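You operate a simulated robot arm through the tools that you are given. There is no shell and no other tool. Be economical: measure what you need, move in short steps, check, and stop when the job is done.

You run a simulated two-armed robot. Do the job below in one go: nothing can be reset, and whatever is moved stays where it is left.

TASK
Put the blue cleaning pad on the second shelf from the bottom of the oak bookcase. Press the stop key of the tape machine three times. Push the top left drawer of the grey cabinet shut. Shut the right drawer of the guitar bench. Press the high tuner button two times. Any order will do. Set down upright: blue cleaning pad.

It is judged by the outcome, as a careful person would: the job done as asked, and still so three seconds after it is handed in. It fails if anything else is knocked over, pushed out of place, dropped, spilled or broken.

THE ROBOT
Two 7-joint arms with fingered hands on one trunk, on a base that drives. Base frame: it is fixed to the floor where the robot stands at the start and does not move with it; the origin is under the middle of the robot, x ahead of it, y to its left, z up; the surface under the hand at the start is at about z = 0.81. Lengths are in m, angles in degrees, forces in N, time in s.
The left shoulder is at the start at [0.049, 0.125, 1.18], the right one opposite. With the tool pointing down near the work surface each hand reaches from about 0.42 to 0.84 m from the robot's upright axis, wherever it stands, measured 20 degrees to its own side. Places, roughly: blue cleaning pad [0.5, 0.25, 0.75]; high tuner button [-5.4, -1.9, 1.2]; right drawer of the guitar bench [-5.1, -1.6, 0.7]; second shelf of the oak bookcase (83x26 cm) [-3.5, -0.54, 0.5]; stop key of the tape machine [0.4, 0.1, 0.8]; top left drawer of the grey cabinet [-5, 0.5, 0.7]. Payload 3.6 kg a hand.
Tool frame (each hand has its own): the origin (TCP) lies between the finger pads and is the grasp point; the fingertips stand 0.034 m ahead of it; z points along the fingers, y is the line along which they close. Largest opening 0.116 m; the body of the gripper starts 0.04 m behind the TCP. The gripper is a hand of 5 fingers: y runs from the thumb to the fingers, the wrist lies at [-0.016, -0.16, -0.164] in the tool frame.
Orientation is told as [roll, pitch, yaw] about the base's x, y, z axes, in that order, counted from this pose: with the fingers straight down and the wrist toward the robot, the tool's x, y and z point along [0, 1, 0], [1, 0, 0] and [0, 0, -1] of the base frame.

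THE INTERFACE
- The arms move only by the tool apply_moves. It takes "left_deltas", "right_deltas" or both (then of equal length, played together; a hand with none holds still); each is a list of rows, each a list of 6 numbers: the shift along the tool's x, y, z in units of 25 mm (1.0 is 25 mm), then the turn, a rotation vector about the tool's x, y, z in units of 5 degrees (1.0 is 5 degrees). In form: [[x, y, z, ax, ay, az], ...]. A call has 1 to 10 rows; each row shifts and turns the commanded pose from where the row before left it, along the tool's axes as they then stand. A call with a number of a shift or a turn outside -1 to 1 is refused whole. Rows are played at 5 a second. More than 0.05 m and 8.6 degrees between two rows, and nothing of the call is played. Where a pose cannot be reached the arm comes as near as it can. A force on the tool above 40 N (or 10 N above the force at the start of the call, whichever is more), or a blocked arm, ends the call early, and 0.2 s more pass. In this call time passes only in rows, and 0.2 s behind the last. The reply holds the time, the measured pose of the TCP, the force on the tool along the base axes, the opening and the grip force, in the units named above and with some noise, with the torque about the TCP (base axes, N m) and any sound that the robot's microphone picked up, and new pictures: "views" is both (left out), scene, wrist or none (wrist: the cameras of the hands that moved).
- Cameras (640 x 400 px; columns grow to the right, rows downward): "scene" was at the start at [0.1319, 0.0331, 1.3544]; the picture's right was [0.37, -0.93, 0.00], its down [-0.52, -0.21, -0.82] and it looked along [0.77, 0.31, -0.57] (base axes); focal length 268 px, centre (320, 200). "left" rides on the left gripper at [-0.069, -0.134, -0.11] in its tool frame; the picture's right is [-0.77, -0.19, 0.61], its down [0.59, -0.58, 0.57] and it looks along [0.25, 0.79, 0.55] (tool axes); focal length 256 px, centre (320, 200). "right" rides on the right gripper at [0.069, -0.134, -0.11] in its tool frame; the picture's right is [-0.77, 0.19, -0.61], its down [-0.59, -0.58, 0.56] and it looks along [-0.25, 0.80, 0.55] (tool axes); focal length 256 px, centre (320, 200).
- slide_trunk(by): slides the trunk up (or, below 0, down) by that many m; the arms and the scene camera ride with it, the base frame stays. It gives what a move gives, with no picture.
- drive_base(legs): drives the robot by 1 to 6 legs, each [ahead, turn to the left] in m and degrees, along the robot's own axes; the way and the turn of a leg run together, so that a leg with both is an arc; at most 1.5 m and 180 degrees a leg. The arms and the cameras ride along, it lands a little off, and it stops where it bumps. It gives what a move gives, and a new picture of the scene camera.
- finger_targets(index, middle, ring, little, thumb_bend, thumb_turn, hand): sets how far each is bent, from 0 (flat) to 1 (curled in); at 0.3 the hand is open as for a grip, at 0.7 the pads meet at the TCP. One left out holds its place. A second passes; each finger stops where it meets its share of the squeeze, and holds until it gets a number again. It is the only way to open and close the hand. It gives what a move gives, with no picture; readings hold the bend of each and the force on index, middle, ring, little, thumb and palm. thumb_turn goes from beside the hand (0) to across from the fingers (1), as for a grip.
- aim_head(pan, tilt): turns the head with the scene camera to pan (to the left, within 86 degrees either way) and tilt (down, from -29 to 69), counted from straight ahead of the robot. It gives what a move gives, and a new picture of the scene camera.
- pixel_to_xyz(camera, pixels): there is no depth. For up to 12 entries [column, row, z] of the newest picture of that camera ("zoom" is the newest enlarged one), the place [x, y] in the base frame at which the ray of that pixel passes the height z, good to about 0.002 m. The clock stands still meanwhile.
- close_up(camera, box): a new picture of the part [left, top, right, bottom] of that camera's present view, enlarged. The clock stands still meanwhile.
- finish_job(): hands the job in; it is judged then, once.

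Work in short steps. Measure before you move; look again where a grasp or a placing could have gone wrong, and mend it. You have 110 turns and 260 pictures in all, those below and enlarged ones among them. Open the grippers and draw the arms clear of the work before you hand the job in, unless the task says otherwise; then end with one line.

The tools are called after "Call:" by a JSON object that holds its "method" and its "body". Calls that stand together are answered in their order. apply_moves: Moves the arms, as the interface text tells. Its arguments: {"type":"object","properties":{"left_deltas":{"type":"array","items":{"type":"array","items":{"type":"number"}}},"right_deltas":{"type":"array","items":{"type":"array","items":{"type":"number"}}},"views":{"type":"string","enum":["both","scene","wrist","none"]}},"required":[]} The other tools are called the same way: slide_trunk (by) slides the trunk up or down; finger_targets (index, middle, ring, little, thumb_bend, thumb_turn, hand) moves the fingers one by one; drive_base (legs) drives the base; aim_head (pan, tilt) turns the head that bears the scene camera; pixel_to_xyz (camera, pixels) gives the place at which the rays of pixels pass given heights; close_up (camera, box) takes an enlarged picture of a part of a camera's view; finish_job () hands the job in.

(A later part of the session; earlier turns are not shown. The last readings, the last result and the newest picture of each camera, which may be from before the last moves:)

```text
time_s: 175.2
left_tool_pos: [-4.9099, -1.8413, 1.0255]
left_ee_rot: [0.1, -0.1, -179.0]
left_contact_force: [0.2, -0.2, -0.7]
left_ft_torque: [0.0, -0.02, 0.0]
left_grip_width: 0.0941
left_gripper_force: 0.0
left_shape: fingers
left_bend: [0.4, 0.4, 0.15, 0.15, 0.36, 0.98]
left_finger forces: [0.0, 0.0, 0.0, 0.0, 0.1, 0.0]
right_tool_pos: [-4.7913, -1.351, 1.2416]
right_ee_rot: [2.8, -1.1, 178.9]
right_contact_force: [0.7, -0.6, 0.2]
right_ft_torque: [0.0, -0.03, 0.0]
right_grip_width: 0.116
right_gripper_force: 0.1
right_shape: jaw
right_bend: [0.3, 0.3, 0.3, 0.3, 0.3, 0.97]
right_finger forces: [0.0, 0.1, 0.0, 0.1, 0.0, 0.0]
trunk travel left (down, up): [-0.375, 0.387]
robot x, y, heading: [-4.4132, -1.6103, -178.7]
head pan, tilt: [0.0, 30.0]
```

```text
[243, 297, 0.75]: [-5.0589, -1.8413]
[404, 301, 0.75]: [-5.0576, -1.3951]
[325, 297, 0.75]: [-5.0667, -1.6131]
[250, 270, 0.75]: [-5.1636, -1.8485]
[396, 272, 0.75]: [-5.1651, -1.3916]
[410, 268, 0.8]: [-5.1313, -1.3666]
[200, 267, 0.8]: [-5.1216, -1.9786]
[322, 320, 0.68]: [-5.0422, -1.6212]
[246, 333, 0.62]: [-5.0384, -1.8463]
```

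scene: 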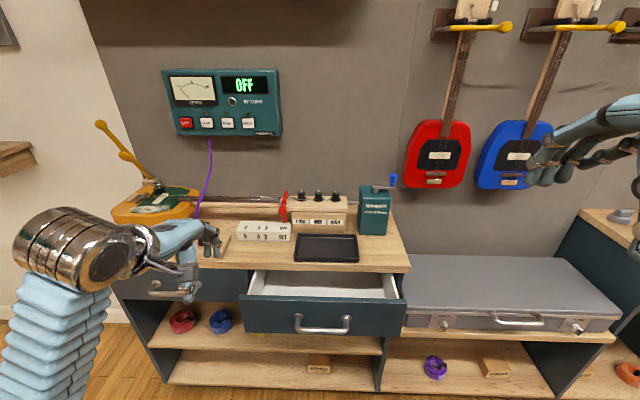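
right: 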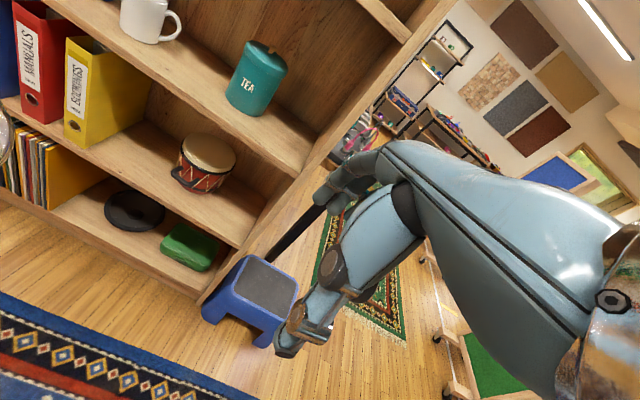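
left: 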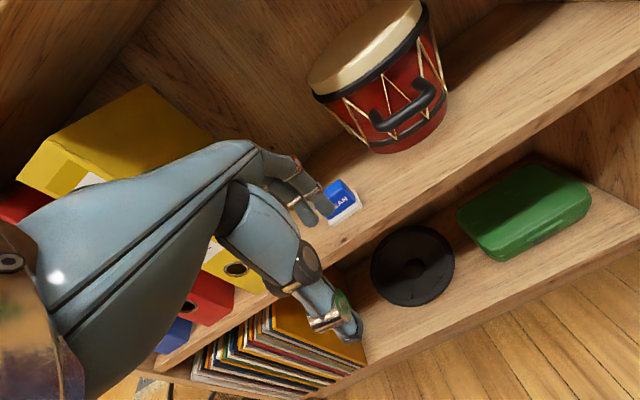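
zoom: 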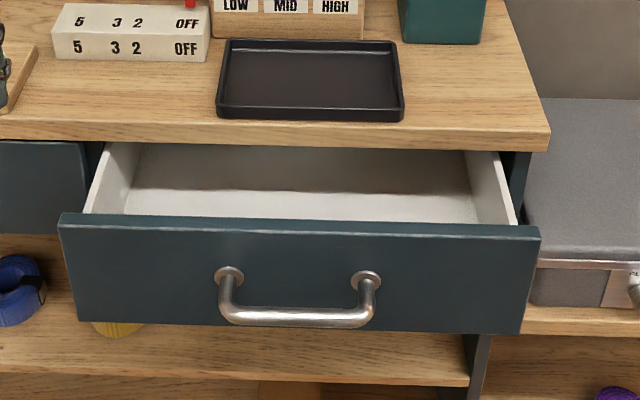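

HIGH is the rightmost white button; the right drawer is open ~0.1 m (front x≈-5.05, centre y≈-1.62, z≈0.68). Back up 0.12 m, make a left fist, and lower it in front of the drawer.

Call:
{"method": "drive_base", "body": {"legs": [[-0.12, 0]]}}

Call:
{"method": "finger_targets", "body": {"hand": "left", "index": 0.95, "middle": 0.95, "ring": 0.95, "little": 0.95, "thumb_bend": 0.1}}

Call:
{"method": "slide_trunk", "body": {"by": -0.15}}

Call:
{"method": "apply_moves", "body": {"left_deltas": [[-0.7, 0, 0.9, 0, 0, 0], [-0.7, 0, 0.9, 0, 0, 0], [-0.7, 0, 0.9, 0, 0, 0], [-0.7, 0, 0.9, 0, 0, 0], [-0.7, 0, 0.9, 0, 0, 0], [-0.7, 0, 0.9, 0, 0, 0], [-0.7, 0, 0.9, 0, 0, 0], [-0.7, 0, 0.9, 0, 0, 0], [-0.7, 0, 0.9, 0, 0, 0]], "views": "both"}}

```text
time_s: 176.5
left_tool_pos: [-4.8106, -1.8406, 1.0178]
left_ee_rot: [0.0, 1.1, -178.8]
left_contact_force: [3.1, 0.5, 0.2]
left_ft_torque: [0.03, 0.14, 0.02]
left_grip_width: 0.0943
left_gripper_force: 0.0
left_shape: fingers
left_bend: [0.4, 0.4, 0.15, 0.15, 0.36, 0.98]
left_finger forces: [0.0, 0.0, 0.1, 0.0, 0.1, 0.0]
right_tool_pos: [-4.6979, -1.348, 1.2364]
right_ee_rot: [2.8, 0.2, 178.8]
right_contact_force: [3.5, 1.2, 0.3]
right_ft_torque: [-0.08, 0.23, -0.03]
right_grip_width: 0.1164
right_gripper_force: 0.2
right_shape: jaw
right_bend: [0.3, 0.3, 0.3, 0.3, 0.3, 0.97]
right_finger forces: [0.1, 0.0, 0.0, 0.0, 0.1, 0.1]
trunk travel left (down, up): [-0.375, 0.387]
robot x, y, heading: [-4.2859, -1.6139, -178.5]
head pan, tilt: [0.0, 30.0]
```

scene: 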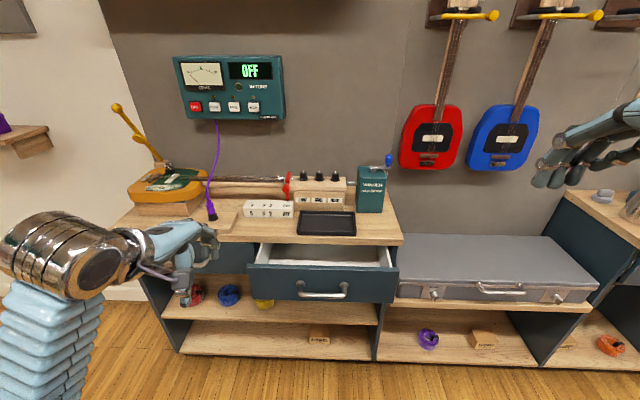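

```text
time_s: 177.0
left_tool_pos: [-4.7375, -1.8481, 1.0293]
left_ee_rot: [-0.4, 0.6, -176.7]
left_contact_force: [-0.6, 1.8, 0.8]
left_ft_torque: [-0.04, -0.09, 0.01]
left_grip_width: 0.0433
left_gripper_force: 0.0
left_shape: fingers
left_bend: [0.92, 0.94, 0.7, 0.68, 0.1, 0.96]
left_finger forces: [0.1, 0.0, 0.1, 0.1, 0.0, 0.0]
right_tool_pos: [-4.6033, -1.3426, 1.2486]
right_ee_rot: [2.1, -4.4, 178.1]
right_contact_force: [-4.4, -0.7, 0.2]
right_ft_torque: [0.08, -0.3, 0.03]
right_grip_width: 0.1158
right_gripper_force: 0.1
right_shape: jaw
right_bend: [0.3, 0.3, 0.3, 0.3, 0.3, 0.97]
right_finger forces: [0.1, 0.1, 0.1, 0.1, 0.0, 0.1]
trunk travel left (down, up): [-0.375, 0.387]
robot x, y, heading: [-4.2816, -1.6092, -178.5]
head pan, tilt: [0.0, 30.0]
stopped (right hand): the arm was blocked; the commanded pose is now the measured one
```

```text
time_s: 177.6
left_tool_pos: [-4.7486, -1.8417, 1.0019]
left_ee_rot: [0.0, -0.9, -178.8]
left_contact_force: [-1.1, 0.0, -1.0]
left_ft_torque: [-0.02, -0.09, -0.03]
left_grip_width: 0.0477
left_gripper_force: 0.1
left_shape: fingers
left_bend: [0.95, 0.95, 0.95, 0.95, 0.1, 0.96]
left_finger forces: [0.1, 0.1, 0.0, 0.0, 0.0, 0.1]
right_tool_pos: [-4.6252, -1.3464, 1.2184]
right_ee_rot: [2.3, -3.1, 178.5]
right_contact_force: [-0.3, 0.0, 1.0]
right_ft_torque: [-0.05, -0.01, -0.01]
right_grip_width: 0.1161
right_gripper_force: 0.1
right_shape: jaw
right_bend: [0.3, 0.3, 0.3, 0.3, 0.3, 0.97]
right_finger forces: [0.1, 0.0, 0.0, 0.0, 0.0, 0.0]
trunk travel left (down, up): [-0.347, 0.415]
robot x, y, heading: [-4.2944, -1.6068, -178.3]
head pan, tilt: [0.0, 30.0]
stopped: the arm was blocked; the commanded pose is now the measured one
```

```text
time_s: 179.6
left_tool_pos: [-4.7593, -1.6825, 0.8007]
left_ee_rot: [0.0, -1.1, -178.8]
left_contact_force: [-0.2, -0.2, 0.4]
left_ft_torque: [0.03, 0.02, 0.01]
left_grip_width: 0.0478
left_gripper_force: 0.2
left_shape: fingers
left_bend: [0.95, 0.95, 0.95, 0.95, 0.1, 0.96]
left_finger forces: [0.0, 0.1, 0.0, 0.1, 0.1, 0.1]
left hand out of reach, approached as far as the arm can: row 1
right_tool_pos: [-4.6232, -1.3457, 1.2188]
right_ee_rot: [2.5, -3.2, 178.5]
right_contact_force: [-0.3, -0.3, -0.2]
right_ft_torque: [0.01, 0.02, -0.02]
right_grip_width: 0.1158
right_gripper_force: 0.1
right_shape: jaw
right_bend: [0.3, 0.3, 0.3, 0.3, 0.3, 0.97]
right_finger forces: [0.1, 0.1, 0.0, 0.0, 0.1, 0.0]
trunk travel left (down, up): [-0.347, 0.415]
robot x, y, heading: [-4.2899, -1.6098, -178.8]
head pan, tilt: [0.0, 30.0]
```

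scene: 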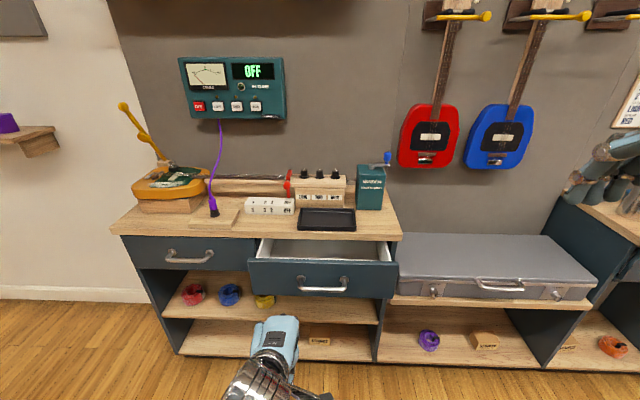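
left: 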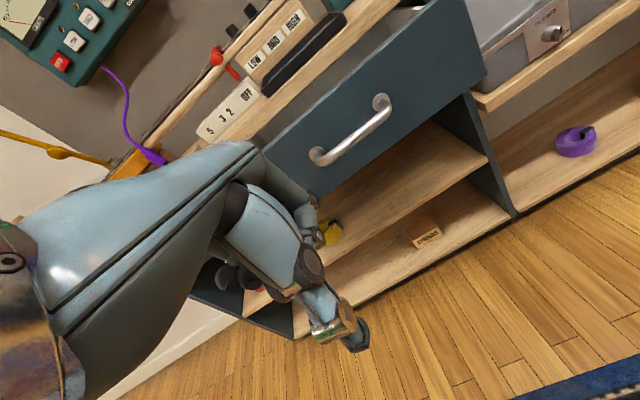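

Trunk only went partway due to settling. Lower it more, set the hand's height ~0.64, and advance the base 0.12 m again (clear of the drawer by ≥0.1 m).

Call:
{"method": "slide_trunk", "body": {"by": -0.12}}

Call:
{"method": "drive_base", "body": {"legs": [[0.1, 0]]}}

Call:
{"method": "apply_moves", "body": {"left_deltas": [[-0.8, 0, 0.7, 0.1, 0, 0], [-0.8, 0, 0.7, 0.1, 0, 0], [-0.8, 0, 0.2, 0, 0, 0]], "views": "both"}}

```text
time_s: 181.1
left_tool_pos: [-4.7575, -1.6841, 0.6807]
left_ee_rot: [0.1, -1.2, -178.8]
left_contact_force: [-0.4, 0.2, 1.0]
left_ft_torque: [-0.02, 0.03, 0.03]
left_grip_width: 0.0476
left_gripper_force: 0.0
left_shape: fingers
left_bend: [0.95, 0.95, 0.95, 0.95, 0.1, 0.96]
left_finger forces: [0.0, 0.0, 0.0, 0.0, 0.0, 0.0]
right_tool_pos: [-4.6218, -1.3453, 1.0987]
right_ee_rot: [2.5, -3.1, 178.4]
right_contact_force: [-0.9, 0.1, 0.7]
right_ft_torque: [-0.02, 0.01, 0.01]
right_grip_width: 0.1158
right_gripper_force: 0.0
right_shape: jaw
right_bend: [0.3, 0.3, 0.3, 0.3, 0.3, 0.97]
right_finger forces: [0.1, 0.1, 0.0, 0.0, 0.1, 0.0]
trunk travel left (down, up): [-0.227, 0.535]
robot x, y, heading: [-4.2905, -1.6094, -178.7]
head pan, tilt: [0.0, 30.0]
```

```text
time_s: 182.2
left_tool_pos: [-4.8567, -1.6841, 0.6819]
left_ee_rot: [0.1, -1.3, -179.1]
left_contact_force: [-0.5, -0.4, -0.2]
left_ft_torque: [-0.03, 0.02, 0.0]
left_grip_width: 0.0482
left_gripper_force: 0.0
left_shape: fingers
left_bend: [0.95, 0.95, 0.95, 0.95, 0.1, 0.96]
left_finger forces: [0.0, 0.1, 0.0, 0.0, 0.0, 0.0]
right_tool_pos: [-4.7172, -1.345, 1.0999]
right_ee_rot: [2.6, -3.3, 178.2]
right_contact_force: [-0.1, 0.2, -0.2]
right_ft_torque: [0.0, -0.02, -0.01]
right_grip_width: 0.1159
right_gripper_force: 0.2
right_shape: jaw
right_bend: [0.3, 0.3, 0.3, 0.3, 0.3, 0.97]
right_finger forces: [0.0, 0.1, 0.0, 0.1, 0.1, 0.0]
trunk travel left (down, up): [-0.227, 0.535]
robot x, y, heading: [-4.3853, -1.6121, -178.7]
head pan, tilt: [0.0, 30.0]
```

scene: 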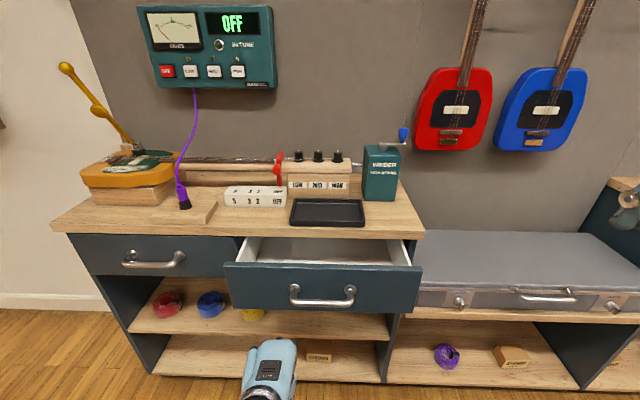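

```text
time_s: 183.2
left_tool_pos: [-4.8527, -1.6652, 0.6158]
left_ee_rot: [8.1, 0.3, 179.0]
left_contact_force: [-0.7, -0.5, -0.6]
left_ft_torque: [-0.01, 0.02, -0.01]
left_grip_width: 0.0481
left_gripper_force: 0.0
left_shape: fingers
left_bend: [0.95, 0.95, 0.95, 0.95, 0.1, 0.96]
left_finger forces: [0.1, 0.0, 0.0, 0.0, 0.0, 0.0]
right_tool_pos: [-4.7205, -1.3461, 1.0996]
right_ee_rot: [2.4, -3.2, 178.1]
right_contact_force: [-0.1, 0.0, 0.3]
right_ft_torque: [0.02, 0.05, 0.0]
right_grip_width: 0.116
right_gripper_force: 0.1
right_shape: jaw
right_bend: [0.3, 0.3, 0.3, 0.3, 0.3, 0.97]
right_finger forces: [0.0, 0.0, 0.1, 0.0, 0.1, 0.0]
trunk travel left (down, up): [-0.227, 0.535]
robot x, y, heading: [-4.3899, -1.6128, -178.9]
head pan, tilt: [0.0, 30.0]
stopped in row 3 (left hand): the arm was blocked; the commanded pose is now the measured one
```

scene: 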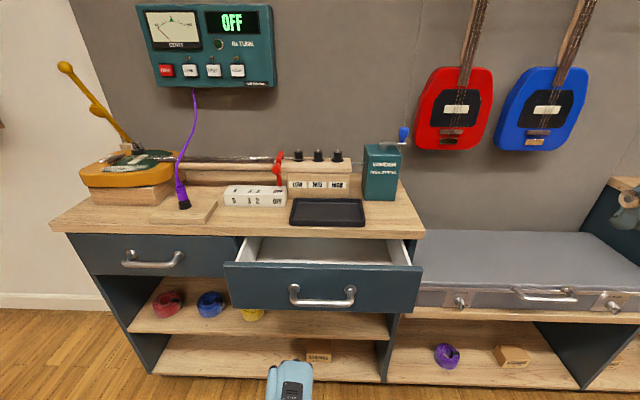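
left: 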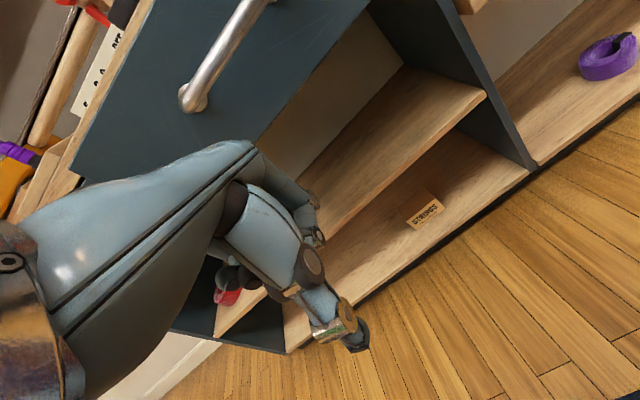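

Hand is at drawer height in front of it. Push forward along its y.

Call:
{"method": "apply_moves", "body": {"left_deltas": [[0, 1, -0.3, 0, 0, 0], [0, 1, 0, 0, 0, 0], [0, 1, 0, 0, 0, 0], [0, 1, 0, 0, 0, 0], [0, 1, 0, 0, 0, 0]], "views": "both"}}

```text
time_s: 183.9
left_tool_pos: [-4.8408, -1.7146, 0.5552]
left_ee_rot: [12.4, 9.0, -178.4]
left_contact_force: [0.5, 0.5, 0.4]
left_ft_torque: [0.0, -0.01, -0.04]
left_grip_width: 0.0478
left_gripper_force: 0.0
left_shape: fingers
left_bend: [0.95, 0.95, 0.95, 0.95, 0.1, 0.96]
left_finger forces: [0.1, 0.1, 0.0, 0.0, 0.0, 0.0]
right_tool_pos: [-4.72, -1.3464, 1.0988]
right_ee_rot: [2.4, -3.2, 178.2]
right_contact_force: [0.1, -0.2, 0.6]
right_ft_torque: [0.0, 0.01, 0.0]
right_grip_width: 0.1159
right_gripper_force: 0.0
right_shape: jaw
right_bend: [0.3, 0.3, 0.3, 0.3, 0.3, 0.97]
right_finger forces: [0.1, 0.1, 0.1, 0.0, 0.0, 0.0]
trunk travel left (down, up): [-0.227, 0.535]
robot x, y, heading: [-4.3881, -1.614, -178.6]
head pan, tilt: [0.0, 30.0]
stopped in row 3 (left hand): the arm was blocked; the commanded pose is now the measured one
```

scene: 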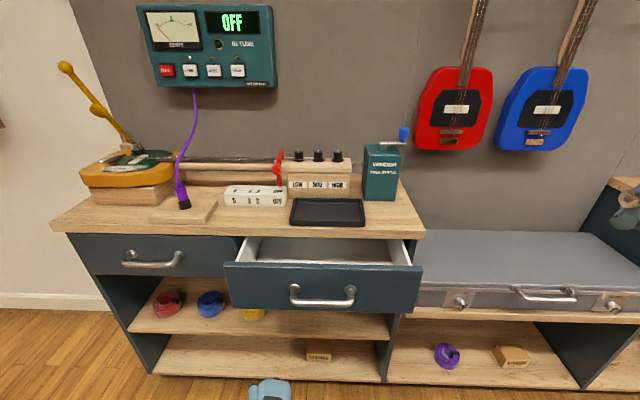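
left: 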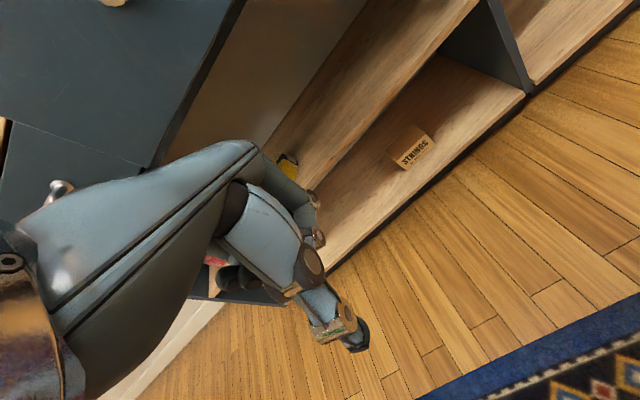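

The arm crossing the body jams. Move the hand outward to y≈-1.77 (left of the handle), back up to height, and level.

Call:
{"method": "apply_moves", "body": {"left_deltas": [[0.5, 0, -0.8, -0.36, -0.48, 0], [0.5, 0, -0.8, -0.36, -0.48, 0], [0.5, 0, -0.8, -0.36, -0.48, 0], [0.5, 0, -0.8, -0.36, -0.48, 0], [0.5, 0, -0.6, -0.36, -0.48, 0]], "views": "none"}}

Call:
{"method": "apply_moves", "body": {"left_deltas": [[0, 1, 0, 0, 0, 0], [0, 1, 0, 0, 0, 0], [0, 1, 0, 0, 0, 0]], "views": "both"}}

```text
time_s: 185.1
left_tool_pos: [-4.8506, -1.7611, 0.6571]
left_ee_rot: [0.4, 0.2, -179.5]
left_contact_force: [0.1, 1.2, 0.9]
left_ft_torque: [0.0, 0.04, -0.03]
left_grip_width: 0.0477
left_gripper_force: 0.2
left_shape: fingers
left_bend: [0.95, 0.95, 0.95, 0.95, 0.1, 0.96]
left_finger forces: [0.0, 0.0, 0.0, 0.0, 0.0, 0.0]
right_tool_pos: [-4.7191, -1.3456, 1.0991]
right_ee_rot: [2.4, -3.2, 178.2]
right_contact_force: [0.6, 0.3, 0.8]
right_ft_torque: [0.02, -0.03, 0.02]
right_grip_width: 0.1159
right_gripper_force: 0.0
right_shape: jaw
right_bend: [0.3, 0.3, 0.3, 0.3, 0.3, 0.97]
right_finger forces: [0.1, 0.0, 0.1, 0.0, 0.0, 0.1]
trunk travel left (down, up): [-0.227, 0.535]
robot x, y, heading: [-4.3867, -1.6126, -178.7]
head pan, tilt: [0.0, 30.0]
```

```text
time_s: 185.9
left_tool_pos: [-4.9256, -1.7635, 0.6571]
left_ee_rot: [0.4, 0.2, -179.4]
left_contact_force: [-0.2, 0.2, 0.6]
left_ft_torque: [0.03, 0.0, -0.01]
left_grip_width: 0.0478
left_gripper_force: 0.1
left_shape: fingers
left_bend: [0.95, 0.95, 0.95, 0.95, 0.1, 0.96]
left_finger forces: [0.1, 0.0, 0.1, 0.0, 0.0, 0.0]
right_tool_pos: [-4.7188, -1.3462, 1.0993]
right_ee_rot: [2.4, -3.2, 178.2]
right_contact_force: [1.3, 0.4, 0.2]
right_ft_torque: [-0.04, 0.01, 0.04]
right_grip_width: 0.1161
right_gripper_force: 0.1
right_shape: jaw
right_bend: [0.3, 0.3, 0.3, 0.3, 0.3, 0.97]
right_finger forces: [0.0, 0.0, 0.0, 0.1, 0.0, 0.0]
trunk travel left (down, up): [-0.227, 0.535]
robot x, y, heading: [-4.3855, -1.6138, -178.8]
head pan, tilt: [0.0, 30.0]
```

scene: 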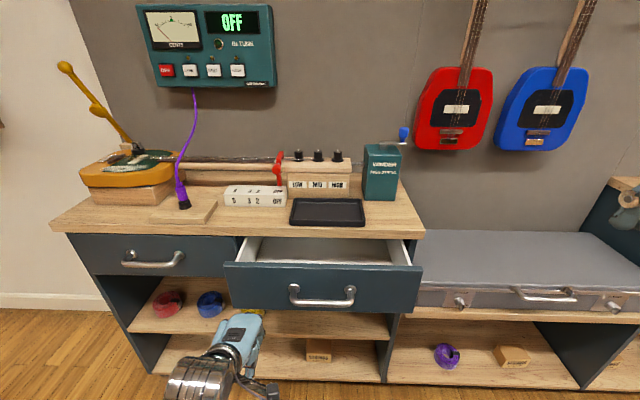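
left: 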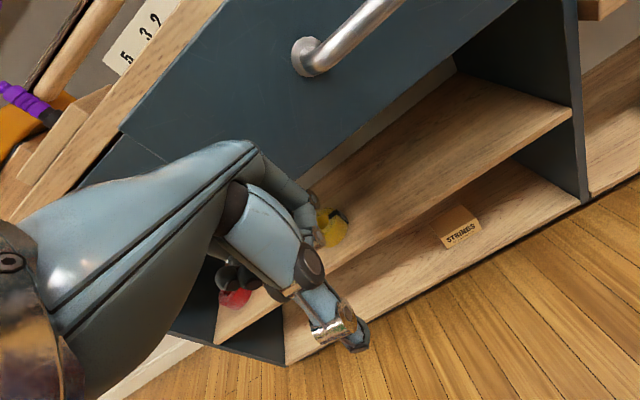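

Aligned. Keep pushing forward slowly and watch for contact.

Call:
{"method": "apply_moves", "body": {"left_deltas": [[-0.5, 0.7, 0, 0, 0, 0], [-0.3, 0.7, 0, 0, 0, 0], [0, 0.7, 0, 0, 0, 0], [0, 0.7, 0, 0, 0, 0], [0, 0.7, 0, 0, 0, 0], [0, 0.7, 0, 0, 0, 0]], "views": "both"}}

```text
time_s: 187.3
left_tool_pos: [-5.0292, -1.7446, 0.6555]
left_ee_rot: [0.4, 0.0, -179.5]
left_contact_force: [-0.3, 0.2, 0.2]
left_ft_torque: [-0.01, -0.02, -0.01]
left_grip_width: 0.0479
left_gripper_force: 0.1
left_shape: fingers
left_bend: [0.95, 0.95, 0.95, 0.95, 0.1, 0.96]
left_finger forces: [0.0, 0.1, 0.1, 0.0, 0.0, 0.0]
right_tool_pos: [-4.72, -1.3469, 1.0985]
right_ee_rot: [2.3, -3.2, 178.2]
right_contact_force: [0.1, 0.5, 0.4]
right_ft_torque: [-0.01, -0.02, 0.01]
right_grip_width: 0.1159
right_gripper_force: 0.1
right_shape: jaw
right_bend: [0.3, 0.3, 0.3, 0.3, 0.3, 0.97]
right_finger forces: [0.0, 0.0, 0.0, 0.0, 0.0, 0.1]
trunk travel left (down, up): [-0.227, 0.535]
robot x, y, heading: [-4.3926, -1.6129, -179.0]
head pan, tilt: [0.0, 30.0]
```

scene: 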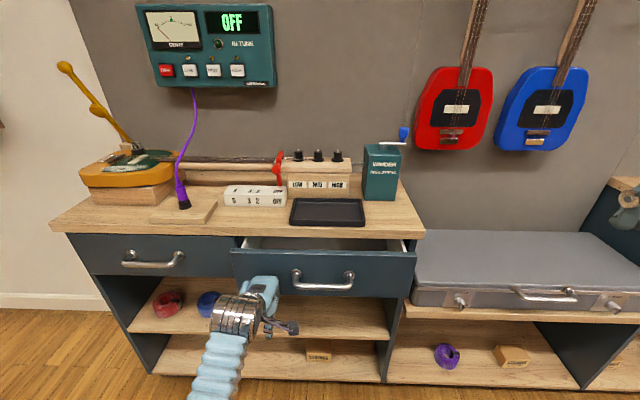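
left: 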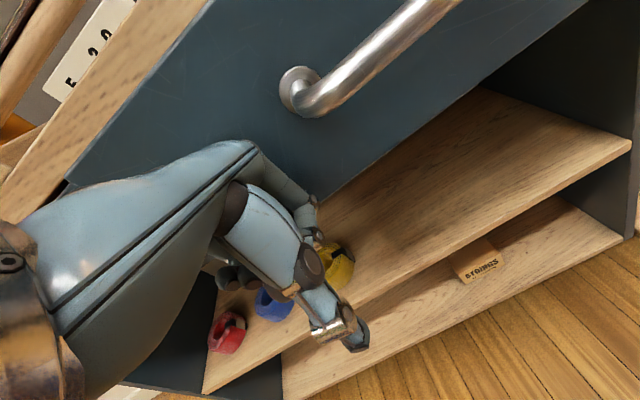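

The drawer is moving in. Keep pushing until it seats.

Call:
{"method": "apply_moves", "body": {"left_deltas": [[0, 0.6, 0, 0, 0, 0], [0, 0.6, 0, 0, 0, 0], [0, 0.6, 0, 0, 0, 0], [0, 0.6, 0, 0, 0, 0]], "views": "scene"}}

Call:
{"method": "apply_moves", "body": {"left_deltas": [[0, 0.5, 0, 0, 0, 0], [0, 0.5, 0, 0, 0, 0], [0, 0.5, 0, 0, 0, 0]], "views": "scene"}}

```text
time_s: 188.3
left_tool_pos: [-5.0911, -1.7476, 0.6546]
left_ee_rot: [0.4, 0.1, -179.4]
left_contact_force: [0.4, 0.2, 0.4]
left_ft_torque: [0.0, 0.0, -0.02]
left_grip_width: 0.0477
left_gripper_force: 0.2
left_shape: fingers
left_bend: [0.95, 0.95, 0.95, 0.95, 0.1, 0.96]
left_finger forces: [0.0, 0.0, 0.0, 0.0, 0.0, 0.0]
right_tool_pos: [-4.7202, -1.3458, 1.0982]
right_ee_rot: [2.5, -3.2, 178.2]
right_contact_force: [-0.9, 0.4, 0.7]
right_ft_torque: [0.02, -0.03, -0.01]
right_grip_width: 0.1158
right_gripper_force: 0.0
right_shape: jaw
right_bend: [0.3, 0.3, 0.3, 0.3, 0.3, 0.97]
right_finger forces: [0.0, 0.0, 0.0, 0.0, 0.0, 0.0]
trunk travel left (down, up): [-0.227, 0.535]
robot x, y, heading: [-4.387, -1.6089, -178.4]
head pan, tilt: [0.0, 30.0]
```

scene: 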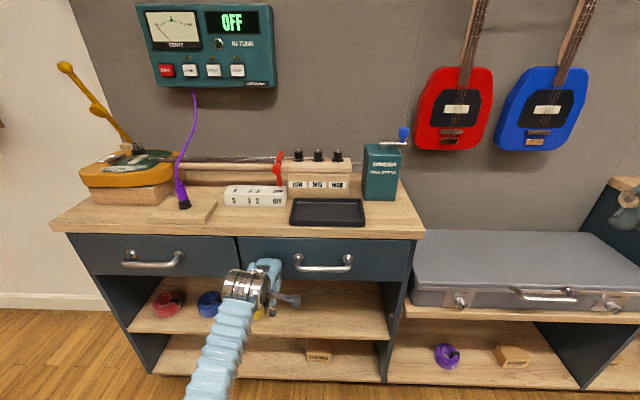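

```text
time_s: 188.8
left_tool_pos: [-5.0987, -1.7468, 0.6526]
left_ee_rot: [0.2, 0.7, -179.3]
left_contact_force: [18.5, 2.2, 5.0]
left_ft_torque: [-0.07, 0.36, 0.07]
left_grip_width: 0.0479
left_gripper_force: 9.4
left_shape: fingers
left_bend: [0.95, 0.95, 0.95, 0.95, 0.1, 0.96]
left_finger forces: [3.4, 14.1, 0.0, 0.0, 0.0, 0.1]
right_tool_pos: [-4.7172, -1.3466, 1.1007]
right_ee_rot: [2.4, -3.2, 178.3]
right_contact_force: [-0.9, -0.4, -1.3]
right_ft_torque: [0.0, 0.03, 0.02]
right_grip_width: 0.116
right_gripper_force: 0.1
right_shape: jaw
right_bend: [0.3, 0.3, 0.3, 0.3, 0.3, 0.97]
right_finger forces: [0.0, 0.0, 0.0, 0.0, 0.0, 0.1]
trunk travel left (down, up): [-0.227, 0.535]
robot x, y, heading: [-4.3901, -1.6132, -178.3]
head pan, tilt: [0.0, 30.0]
stopped in row 2 (left hand): the force on the tool passed its limit at 44 N (the readings are from after the stop); the commanded pose is now the measured one
```

scene: 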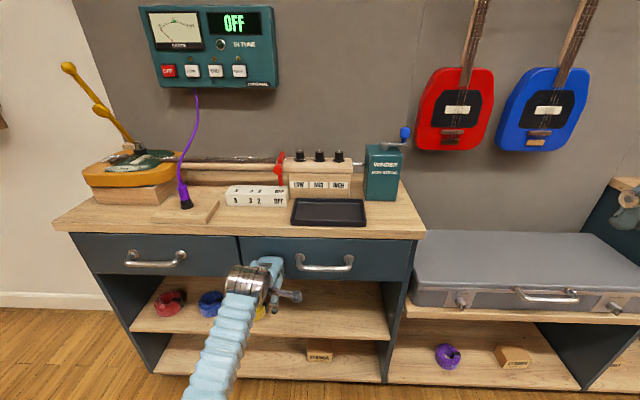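

The drawer is seated (force limit hit, front flush). Draw the hand back and raise it, then view the tuner.

Call:
{"method": "apply_moves", "body": {"left_deltas": [[0, -1, 0, 0, 0, 0], [0, -1, 0, 0, 0, 0], [0, -1, 0, 0, 0, 0], [0, -1, 0, 0, 0, 0], [0, -1, 0, 0, 0, 0], [0, -1, 0, 0, 0, 0], [0, -1, 0, 0, 0, 0], [0.3, -0.5, 0, 0, 0, 0]], "views": "none"}}

Call:
{"method": "aim_head", "body": {"pan": 10, "tilt": 10}}

Call:
{"method": "close_up", "body": {"camera": "scene", "box": [180, 60, 420, 210]}}

```text
time_s: 190.6
left_tool_pos: [-4.9146, -1.7544, 0.6543]
left_ee_rot: [0.3, 0.5, -179.4]
left_contact_force: [0.1, -0.4, 0.0]
left_ft_torque: [0.01, -0.05, 0.02]
left_grip_width: 0.0477
left_gripper_force: 0.1
left_shape: fingers
left_bend: [0.95, 0.95, 0.95, 0.95, 0.1, 0.96]
left_finger forces: [0.0, 0.0, 0.0, 0.1, 0.0, 0.0]
right_tool_pos: [-4.7192, -1.3468, 1.1004]
right_ee_rot: [2.4, -3.1, 178.3]
right_contact_force: [-0.5, -0.4, 0.5]
right_ft_torque: [0.0, 0.04, 0.03]
right_grip_width: 0.116
right_gripper_force: 0.0
right_shape: jaw
right_bend: [0.3, 0.3, 0.3, 0.3, 0.3, 0.97]
right_finger forces: [0.0, 0.0, 0.1, 0.0, 0.1, 0.0]
trunk travel left (down, up): [-0.227, 0.535]
robot x, y, heading: [-4.3892, -1.6124, -178.5]
head pan, tilt: [0.0, 30.0]
```

```text
time_s: 191.4
left_tool_pos: [-4.9139, -1.7536, 0.6553]
left_ee_rot: [0.3, 0.5, -179.4]
left_contact_force: [0.1, 1.3, -0.2]
left_ft_torque: [0.02, -0.01, -0.04]
left_grip_width: 0.0479
left_gripper_force: 0.0
left_shape: fingers
left_bend: [0.95, 0.95, 0.95, 0.95, 0.1, 0.96]
left_finger forces: [0.0, 0.0, 0.0, 0.1, 0.0, 0.0]
right_tool_pos: [-4.7208, -1.346, 1.0986]
right_ee_rot: [2.4, -3.2, 178.3]
right_contact_force: [-0.7, 0.5, -0.9]
right_ft_torque: [0.02, 0.02, -0.02]
right_grip_width: 0.1161
right_gripper_force: 0.0
right_shape: jaw
right_bend: [0.3, 0.3, 0.3, 0.3, 0.3, 0.97]
right_finger forces: [0.1, 0.0, 0.1, 0.0, 0.0, 0.0]
trunk travel left (down, up): [-0.227, 0.535]
robot x, y, heading: [-4.3897, -1.6094, -178.6]
head pan, tilt: [10.0, 10.0]
```

scene: 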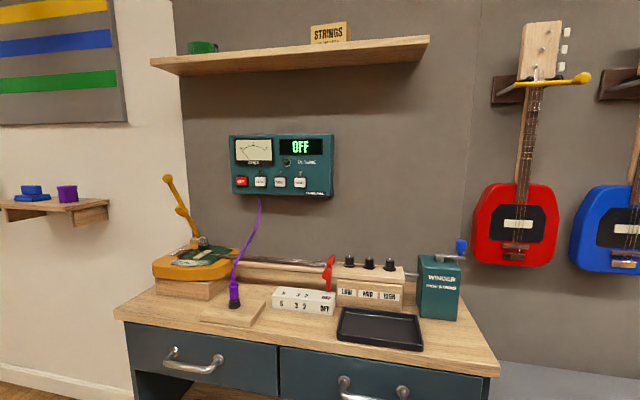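

```text
2.67 times, centred on (300, 135) of scene
```

zoom: 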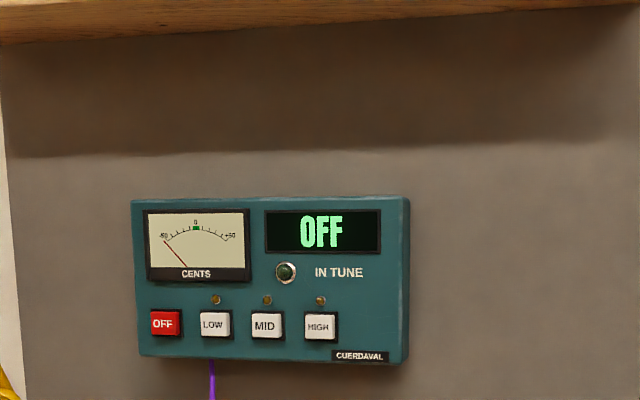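

Call:
{"method": "pixel_to_xyz", "body": {"camera": "scene", "pixels": [[299.6, 182.6, 1.12], [299.6, 182.6, 1.1], [299.6, 182.6, 1.08], [240, 181, 1.1], [332, 196, 1.07], [332, 196, 1.05]]}}

Call:
{"method": "slide_trunk", "body": {"by": 0.15}}

Call:
{"method": "aim_head", "body": {"pan": 10, "tilt": 20}}

Call:
{"method": "close_up", "body": {"camera": "scene", "box": [200, 80, 360, 180]}}

```text
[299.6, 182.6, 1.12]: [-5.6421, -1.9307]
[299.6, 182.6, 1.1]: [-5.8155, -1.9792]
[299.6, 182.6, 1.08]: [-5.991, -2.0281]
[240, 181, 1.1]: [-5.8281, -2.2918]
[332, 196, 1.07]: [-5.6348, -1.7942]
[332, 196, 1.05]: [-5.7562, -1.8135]
```

```text
time_s: 193.2
left_tool_pos: [-4.913, -1.7528, 0.8032]
left_ee_rot: [0.3, 0.6, -179.4]
left_contact_force: [0.0, -0.3, 0.5]
left_ft_torque: [0.01, -0.01, 0.04]
left_grip_width: 0.048
left_gripper_force: 0.1
left_shape: fingers
left_bend: [0.95, 0.95, 0.95, 0.95, 0.1, 0.96]
left_finger forces: [0.1, 0.0, 0.0, 0.0, 0.1, 0.0]
right_tool_pos: [-4.7201, -1.3473, 1.2489]
right_ee_rot: [2.4, -3.2, 178.3]
right_contact_force: [0.2, -0.1, -0.1]
right_ft_torque: [0.02, 0.02, -0.01]
right_grip_width: 0.1159
right_gripper_force: 0.1
right_shape: jaw
right_bend: [0.3, 0.3, 0.3, 0.3, 0.3, 0.97]
right_finger forces: [0.0, 0.0, 0.1, 0.0, 0.0, 0.0]
trunk travel left (down, up): [-0.377, 0.385]
robot x, y, heading: [-4.3909, -1.6093, -178.5]
head pan, tilt: [10.0, 10.0]
```

```text
time_s: 193.9
left_tool_pos: [-4.9117, -1.7527, 0.8049]
left_ee_rot: [0.3, 0.5, -179.5]
left_contact_force: [0.0, 0.2, -0.1]
left_ft_torque: [-0.02, -0.01, -0.01]
left_grip_width: 0.0481
left_gripper_force: 0.1
left_shape: fingers
left_bend: [0.95, 0.95, 0.95, 0.95, 0.1, 0.96]
left_finger forces: [0.1, 0.1, 0.0, 0.1, 0.1, 0.1]
right_tool_pos: [-4.7181, -1.3467, 1.2492]
right_ee_rot: [2.4, -3.1, 178.3]
right_contact_force: [-0.2, 0.2, -0.4]
right_ft_torque: [0.01, 0.0, -0.01]
right_grip_width: 0.1157
right_gripper_force: 0.2
right_shape: jaw
right_bend: [0.3, 0.3, 0.3, 0.3, 0.3, 0.97]
right_finger forces: [0.0, 0.0, 0.0, 0.0, 0.0, 0.1]
trunk travel left (down, up): [-0.377, 0.385]
robot x, y, heading: [-4.3891, -1.6136, -178.8]
head pan, tilt: [10.0, 20.0]
```

scene: 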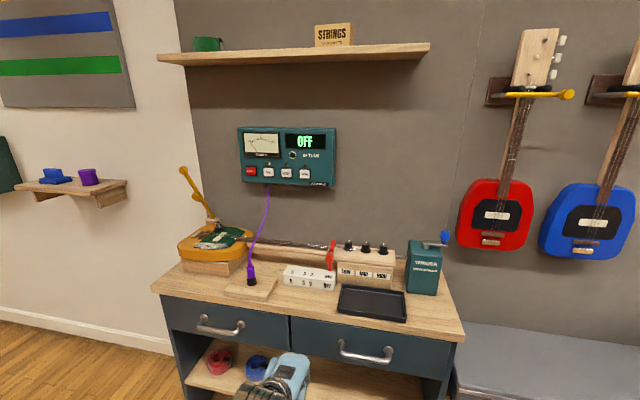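

```text
4.00 times, centred on (280, 130) of scene
```

zoom: 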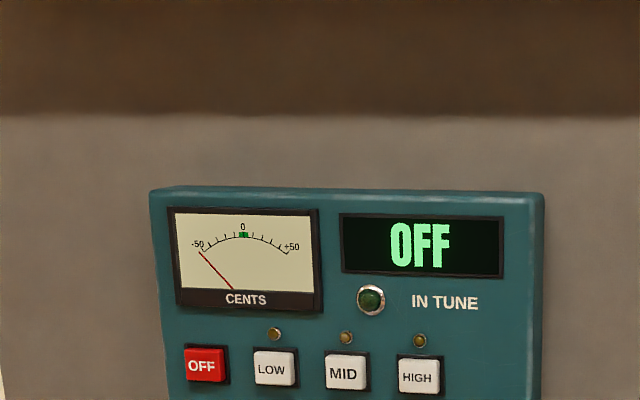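

Call:
{"method": "pixel_to_xyz", "body": {"camera": "zoom", "pixels": [[417, 377, 1.18], [417, 377, 1.16], [417, 377, 1.14], [417, 377, 1.12], [270, 368, 1.14], [205, 365, 1.14]]}}

```text
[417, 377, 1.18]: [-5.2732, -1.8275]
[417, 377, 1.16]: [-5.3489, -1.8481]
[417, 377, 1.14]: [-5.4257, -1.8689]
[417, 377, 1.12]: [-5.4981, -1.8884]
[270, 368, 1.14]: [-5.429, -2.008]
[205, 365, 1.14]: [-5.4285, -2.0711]
```

HIGH button triangulates to ≈(-5.39,-1.858,1.149). Point the left index straight forward and raise the hand to that height.

Call:
{"method": "finger_targets", "body": {"hand": "left", "index": 0.0, "middle": 1, "ring": 1, "little": 1, "thumb_bend": 0.3}}

Call:
{"method": "apply_moves", "body": {"left_deltas": [[0.4, 0, -1, 0, 0, 0], [0.4, 0, -1, 0, 0, 0], [0.4, 0, -1, 0, 0, 0], [0.4, 0, -1, 0, 0, 0], [0.4, 0, -1, 0, 0, 0], [0.4, 0, -1, 0, 0, 0], [0.4, 0, -1, 0, 0, 0], [0.4, 0, -1, 0, 0, 0], [0.4, 0, -1, 0, 0, 0], [0.4, 0, -1, 0, 0, 0]], "views": "both"}}

Call:
{"method": "close_up", "body": {"camera": "scene", "box": [160, 100, 400, 250]}}

```text
time_s: 194.9
left_tool_pos: [-4.9143, -1.7529, 0.8045]
left_ee_rot: [0.3, 0.5, -179.4]
left_contact_force: [0.4, 0.4, -0.5]
left_ft_torque: [0.0, -0.02, 0.01]
left_grip_width: 0.1709
left_gripper_force: 0.0
left_shape: fingers
left_bend: [0.0, 1.0, 1.0, 1.0, 0.3, 0.97]
left_finger forces: [0.0, 0.0, 0.0, 0.0, 0.1, 0.0]
right_tool_pos: [-4.7201, -1.3469, 1.249]
right_ee_rot: [2.4, -3.2, 178.2]
right_contact_force: [0.6, -0.8, 0.1]
right_ft_torque: [-0.02, 0.03, -0.03]
right_grip_width: 0.1159
right_gripper_force: 0.0
right_shape: jaw
right_bend: [0.3, 0.3, 0.3, 0.3, 0.3, 0.97]
right_finger forces: [0.0, 0.1, 0.0, 0.0, 0.0, 0.1]
trunk travel left (down, up): [-0.377, 0.385]
robot x, y, heading: [-4.3905, -1.6144, -178.7]
head pan, tilt: [10.0, 20.0]
```

```text
time_s: 197.1
left_tool_pos: [-4.9143, -1.8525, 1.0549]
left_ee_rot: [0.3, 0.5, -179.4]
left_contact_force: [0.0, -0.9, -0.1]
left_ft_torque: [-0.01, -0.04, 0.04]
left_grip_width: 0.1711
left_gripper_force: 0.0
left_shape: fingers
left_bend: [0.0, 1.0, 1.0, 1.0, 0.3, 0.97]
left_finger forces: [0.0, 0.0, 0.1, 0.0, 0.0, 0.0]
right_tool_pos: [-4.7189, -1.3469, 1.2482]
right_ee_rot: [2.4, -3.3, 178.3]
right_contact_force: [1.0, 0.3, 0.3]
right_ft_torque: [0.0, 0.0, 0.0]
right_grip_width: 0.1157
right_gripper_force: 0.0
right_shape: jaw
right_bend: [0.3, 0.3, 0.3, 0.3, 0.3, 0.97]
right_finger forces: [0.0, 0.0, 0.0, 0.0, 0.0, 0.0]
trunk travel left (down, up): [-0.377, 0.385]
robot x, y, heading: [-4.3927, -1.6137, -178.5]
head pan, tilt: [10.0, 20.0]
```

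scene: 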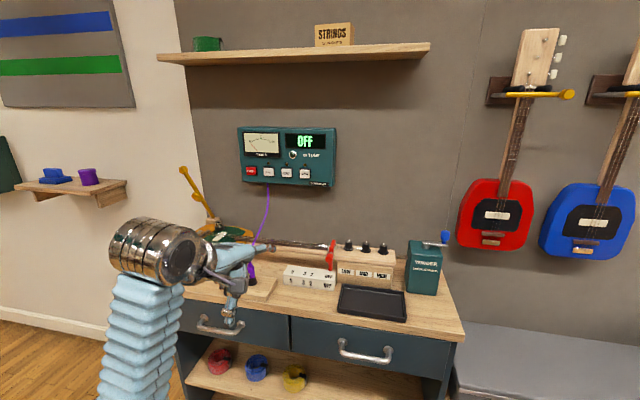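
left: 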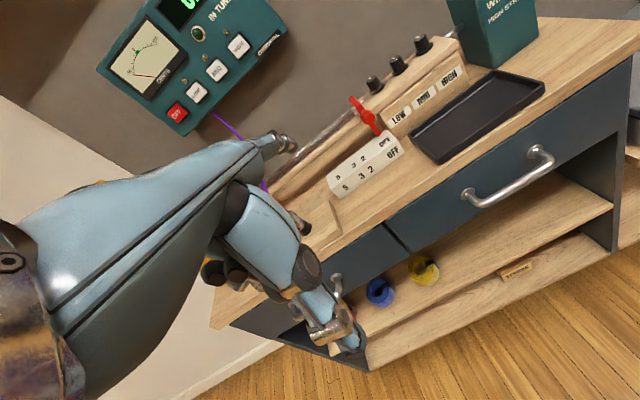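

```text
2.67 times, centred on (280, 175) of scene
```

zoom: 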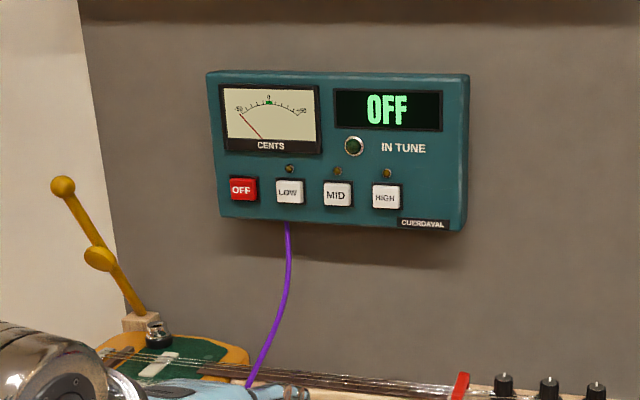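

Triangulate the index tip from both cameras.

Call:
{"method": "pixel_to_xyz", "body": {"camera": "zoom", "pixels": [[300, 393, 1.06], [300, 393, 1.09], [300, 393, 1.12]]}}

Call:
{"method": "pixel_to_xyz", "body": {"camera": "left", "pixels": [[297, 145, 1.06], [297, 145, 1.09], [297, 145, 1.12]]}}

Call:
{"method": "close_up", "body": {"camera": "left", "box": [200, 90, 360, 190]}}

```text
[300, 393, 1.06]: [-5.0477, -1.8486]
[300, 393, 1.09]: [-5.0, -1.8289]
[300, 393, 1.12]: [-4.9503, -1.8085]
```

```text
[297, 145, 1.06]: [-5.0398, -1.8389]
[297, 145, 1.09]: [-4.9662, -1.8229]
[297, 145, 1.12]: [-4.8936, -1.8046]
```

```text
4.00 times, centred on (280, 140) of left
```

zoom: 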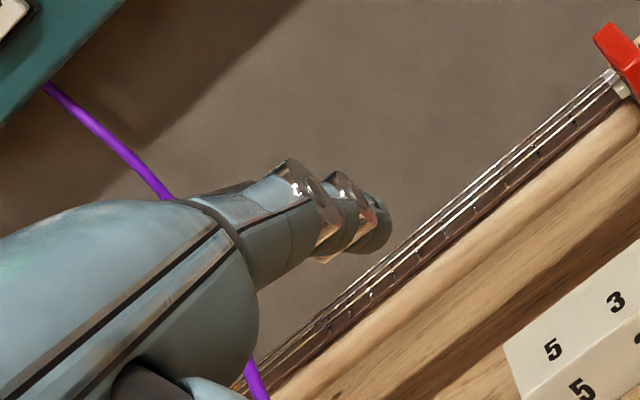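

Tip is at (-5.044,-1.844,1.058), i.e. 0.13 m ahead of the TCP at the same height. Raise to z≈1.149, adjust y, then drive forward 0.14 m.

Call:
{"method": "apply_moves", "body": {"left_deltas": [[0.3, 0, -1, 0, 0, 0], [0.3, 0, -1, 0, 0, 0], [0, 0, -1, 0, 0, 0], [0, 0, -0.75, 0, 0, 0]], "views": "none"}}

Call:
{"method": "drive_base", "body": {"legs": [[0.14, 0]]}}

Call:
{"method": "aim_head", "body": {"pan": 18, "tilt": 20}}

Call:
{"method": "close_up", "body": {"camera": "left", "box": [0, 0, 640, 400]}}

```text
time_s: 198.1
left_tool_pos: [-4.9148, -1.8673, 1.1462]
left_ee_rot: [0.3, 0.7, -179.3]
left_contact_force: [0.7, -0.5, -0.1]
left_ft_torque: [-0.02, 0.01, -0.01]
left_grip_width: 0.171
left_gripper_force: 0.1
left_shape: fingers
left_bend: [0.0, 1.0, 1.0, 1.0, 0.3, 0.97]
left_finger forces: [0.0, 0.0, 0.1, 0.0, 0.0, 0.0]
right_tool_pos: [-4.7197, -1.346, 1.2485]
right_ee_rot: [2.4, -3.2, 178.3]
right_contact_force: [0.1, -0.7, 0.4]
right_ft_torque: [0.02, 0.01, -0.01]
right_grip_width: 0.1161
right_gripper_force: 0.1
right_shape: jaw
right_bend: [0.3, 0.3, 0.3, 0.3, 0.3, 0.97]
right_finger forces: [0.0, 0.1, 0.1, 0.0, 0.0, 0.1]
trunk travel left (down, up): [-0.377, 0.385]
robot x, y, heading: [-4.387, -1.6116, -178.4]
head pan, tilt: [10.0, 20.0]
```

```text
time_s: 199.4
left_tool_pos: [-5.0391, -1.8733, 1.1524]
left_ee_rot: [0.4, 0.0, -179.2]
left_contact_force: [-0.6, 0.1, 0.1]
left_ft_torque: [0.0, -0.03, 0.0]
left_grip_width: 0.171
left_gripper_force: 0.1
left_shape: fingers
left_bend: [0.0, 1.0, 1.0, 1.0, 0.3, 0.97]
left_finger forces: [0.0, 0.0, 0.0, 0.1, 0.0, 0.0]
right_tool_pos: [-4.8455, -1.3522, 1.2523]
right_ee_rot: [2.5, -4.0, 178.5]
right_contact_force: [-0.7, -0.9, -0.6]
right_ft_torque: [0.06, -0.02, -0.02]
right_grip_width: 0.1162
right_gripper_force: 0.1
right_shape: jaw
right_bend: [0.3, 0.3, 0.3, 0.3, 0.3, 0.97]
right_finger forces: [0.0, 0.0, 0.1, 0.1, 0.1, 0.1]
trunk travel left (down, up): [-0.377, 0.385]
robot x, y, heading: [-4.526, -1.6162, -178.4]
head pan, tilt: [10.0, 20.0]
```

scene: 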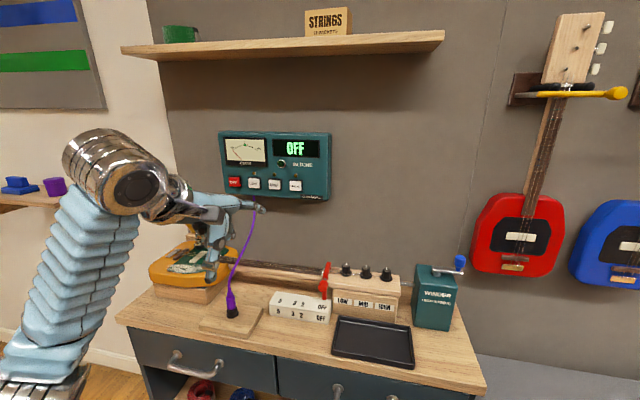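

```text
time_s: 200.1
left_tool_pos: [-5.0436, -1.8723, 1.1503]
left_ee_rot: [0.4, 0.1, -179.2]
left_contact_force: [-0.1, 0.4, -0.2]
left_ft_torque: [0.0, 0.01, -0.01]
left_grip_width: 0.1713
left_gripper_force: 0.0
left_shape: fingers
left_bend: [0.0, 1.0, 1.0, 1.0, 0.3, 0.97]
left_finger forces: [0.1, 0.0, 0.0, 0.1, 0.1, 0.1]
right_tool_pos: [-4.8494, -1.3518, 1.2507]
right_ee_rot: [2.3, -3.8, 178.6]
right_contact_force: [0.3, -0.4, 0.7]
right_ft_torque: [-0.01, -0.07, -0.01]
right_grip_width: 0.116
right_gripper_force: 0.1
right_shape: jaw
right_bend: [0.3, 0.3, 0.3, 0.3, 0.3, 0.97]
right_finger forces: [0.1, 0.1, 0.0, 0.1, 0.1, 0.0]
trunk travel left (down, up): [-0.377, 0.385]
robot x, y, heading: [-4.5218, -1.6148, -178.3]
head pan, tilt: [18.0, 20.0]
```

scene: 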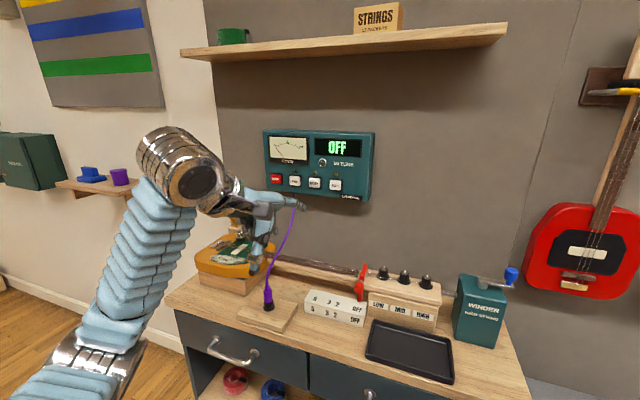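

```text
1.00 times, centred on (320, 200) of left (not enlarged: the box is as wide or as high as the picture)
```

zoom: 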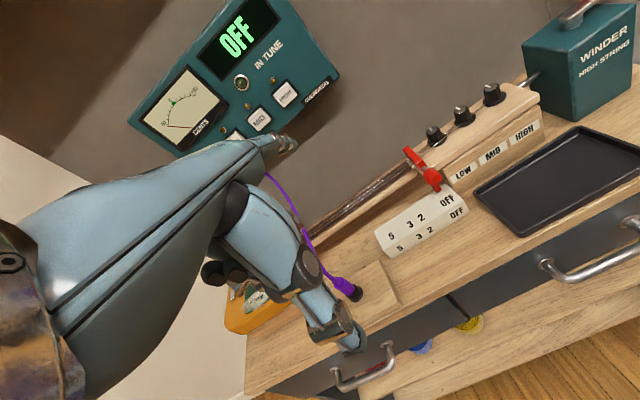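

Re-measure HIGH and the cable from here.

Call:
{"method": "close_up", "body": {"camera": "scene", "box": [240, 110, 400, 210]}}

Call:
{"method": "pixel_to_xyz", "body": {"camera": "scene", "pixels": [[268, 290, 0.86], [272, 262, 0.9], [290, 230, 1.0]]}}

```text
4.00 times, centred on (320, 160) of scene
```

zoom: 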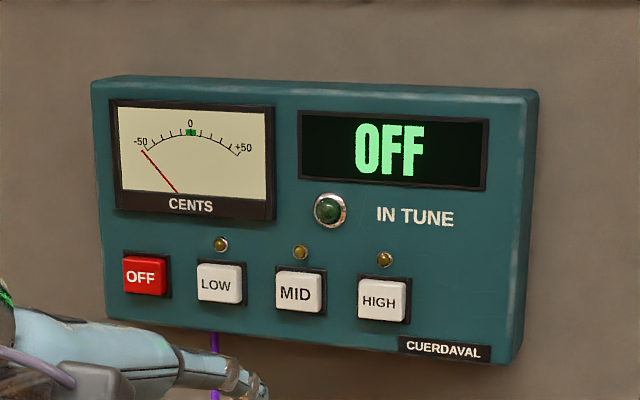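

```text
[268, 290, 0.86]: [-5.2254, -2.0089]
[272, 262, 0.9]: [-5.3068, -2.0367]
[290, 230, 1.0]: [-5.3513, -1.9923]
```

Call:
{"method": "pixel_to_xyz", "body": {"camera": "zoom", "pixels": [[382, 300, 1.13], [382, 300, 1.15], [382, 300, 1.17], [262, 388, 1.13], [262, 388, 1.15], [262, 388, 1.17]]}}

Call:
{"method": "pixel_to_xyz", "body": {"camera": "left", "pixels": [[287, 95, 1.13], [287, 95, 1.15], [287, 95, 1.17], [296, 145, 1.15]]}}

```text
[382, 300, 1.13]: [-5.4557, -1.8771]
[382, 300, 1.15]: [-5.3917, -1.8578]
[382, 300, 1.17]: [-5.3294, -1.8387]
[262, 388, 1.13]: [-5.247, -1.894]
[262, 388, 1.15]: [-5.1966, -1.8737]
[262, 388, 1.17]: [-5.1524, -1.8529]
```

```text
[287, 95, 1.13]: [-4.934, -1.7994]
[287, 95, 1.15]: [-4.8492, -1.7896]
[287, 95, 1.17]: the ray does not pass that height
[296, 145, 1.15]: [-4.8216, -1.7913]
```

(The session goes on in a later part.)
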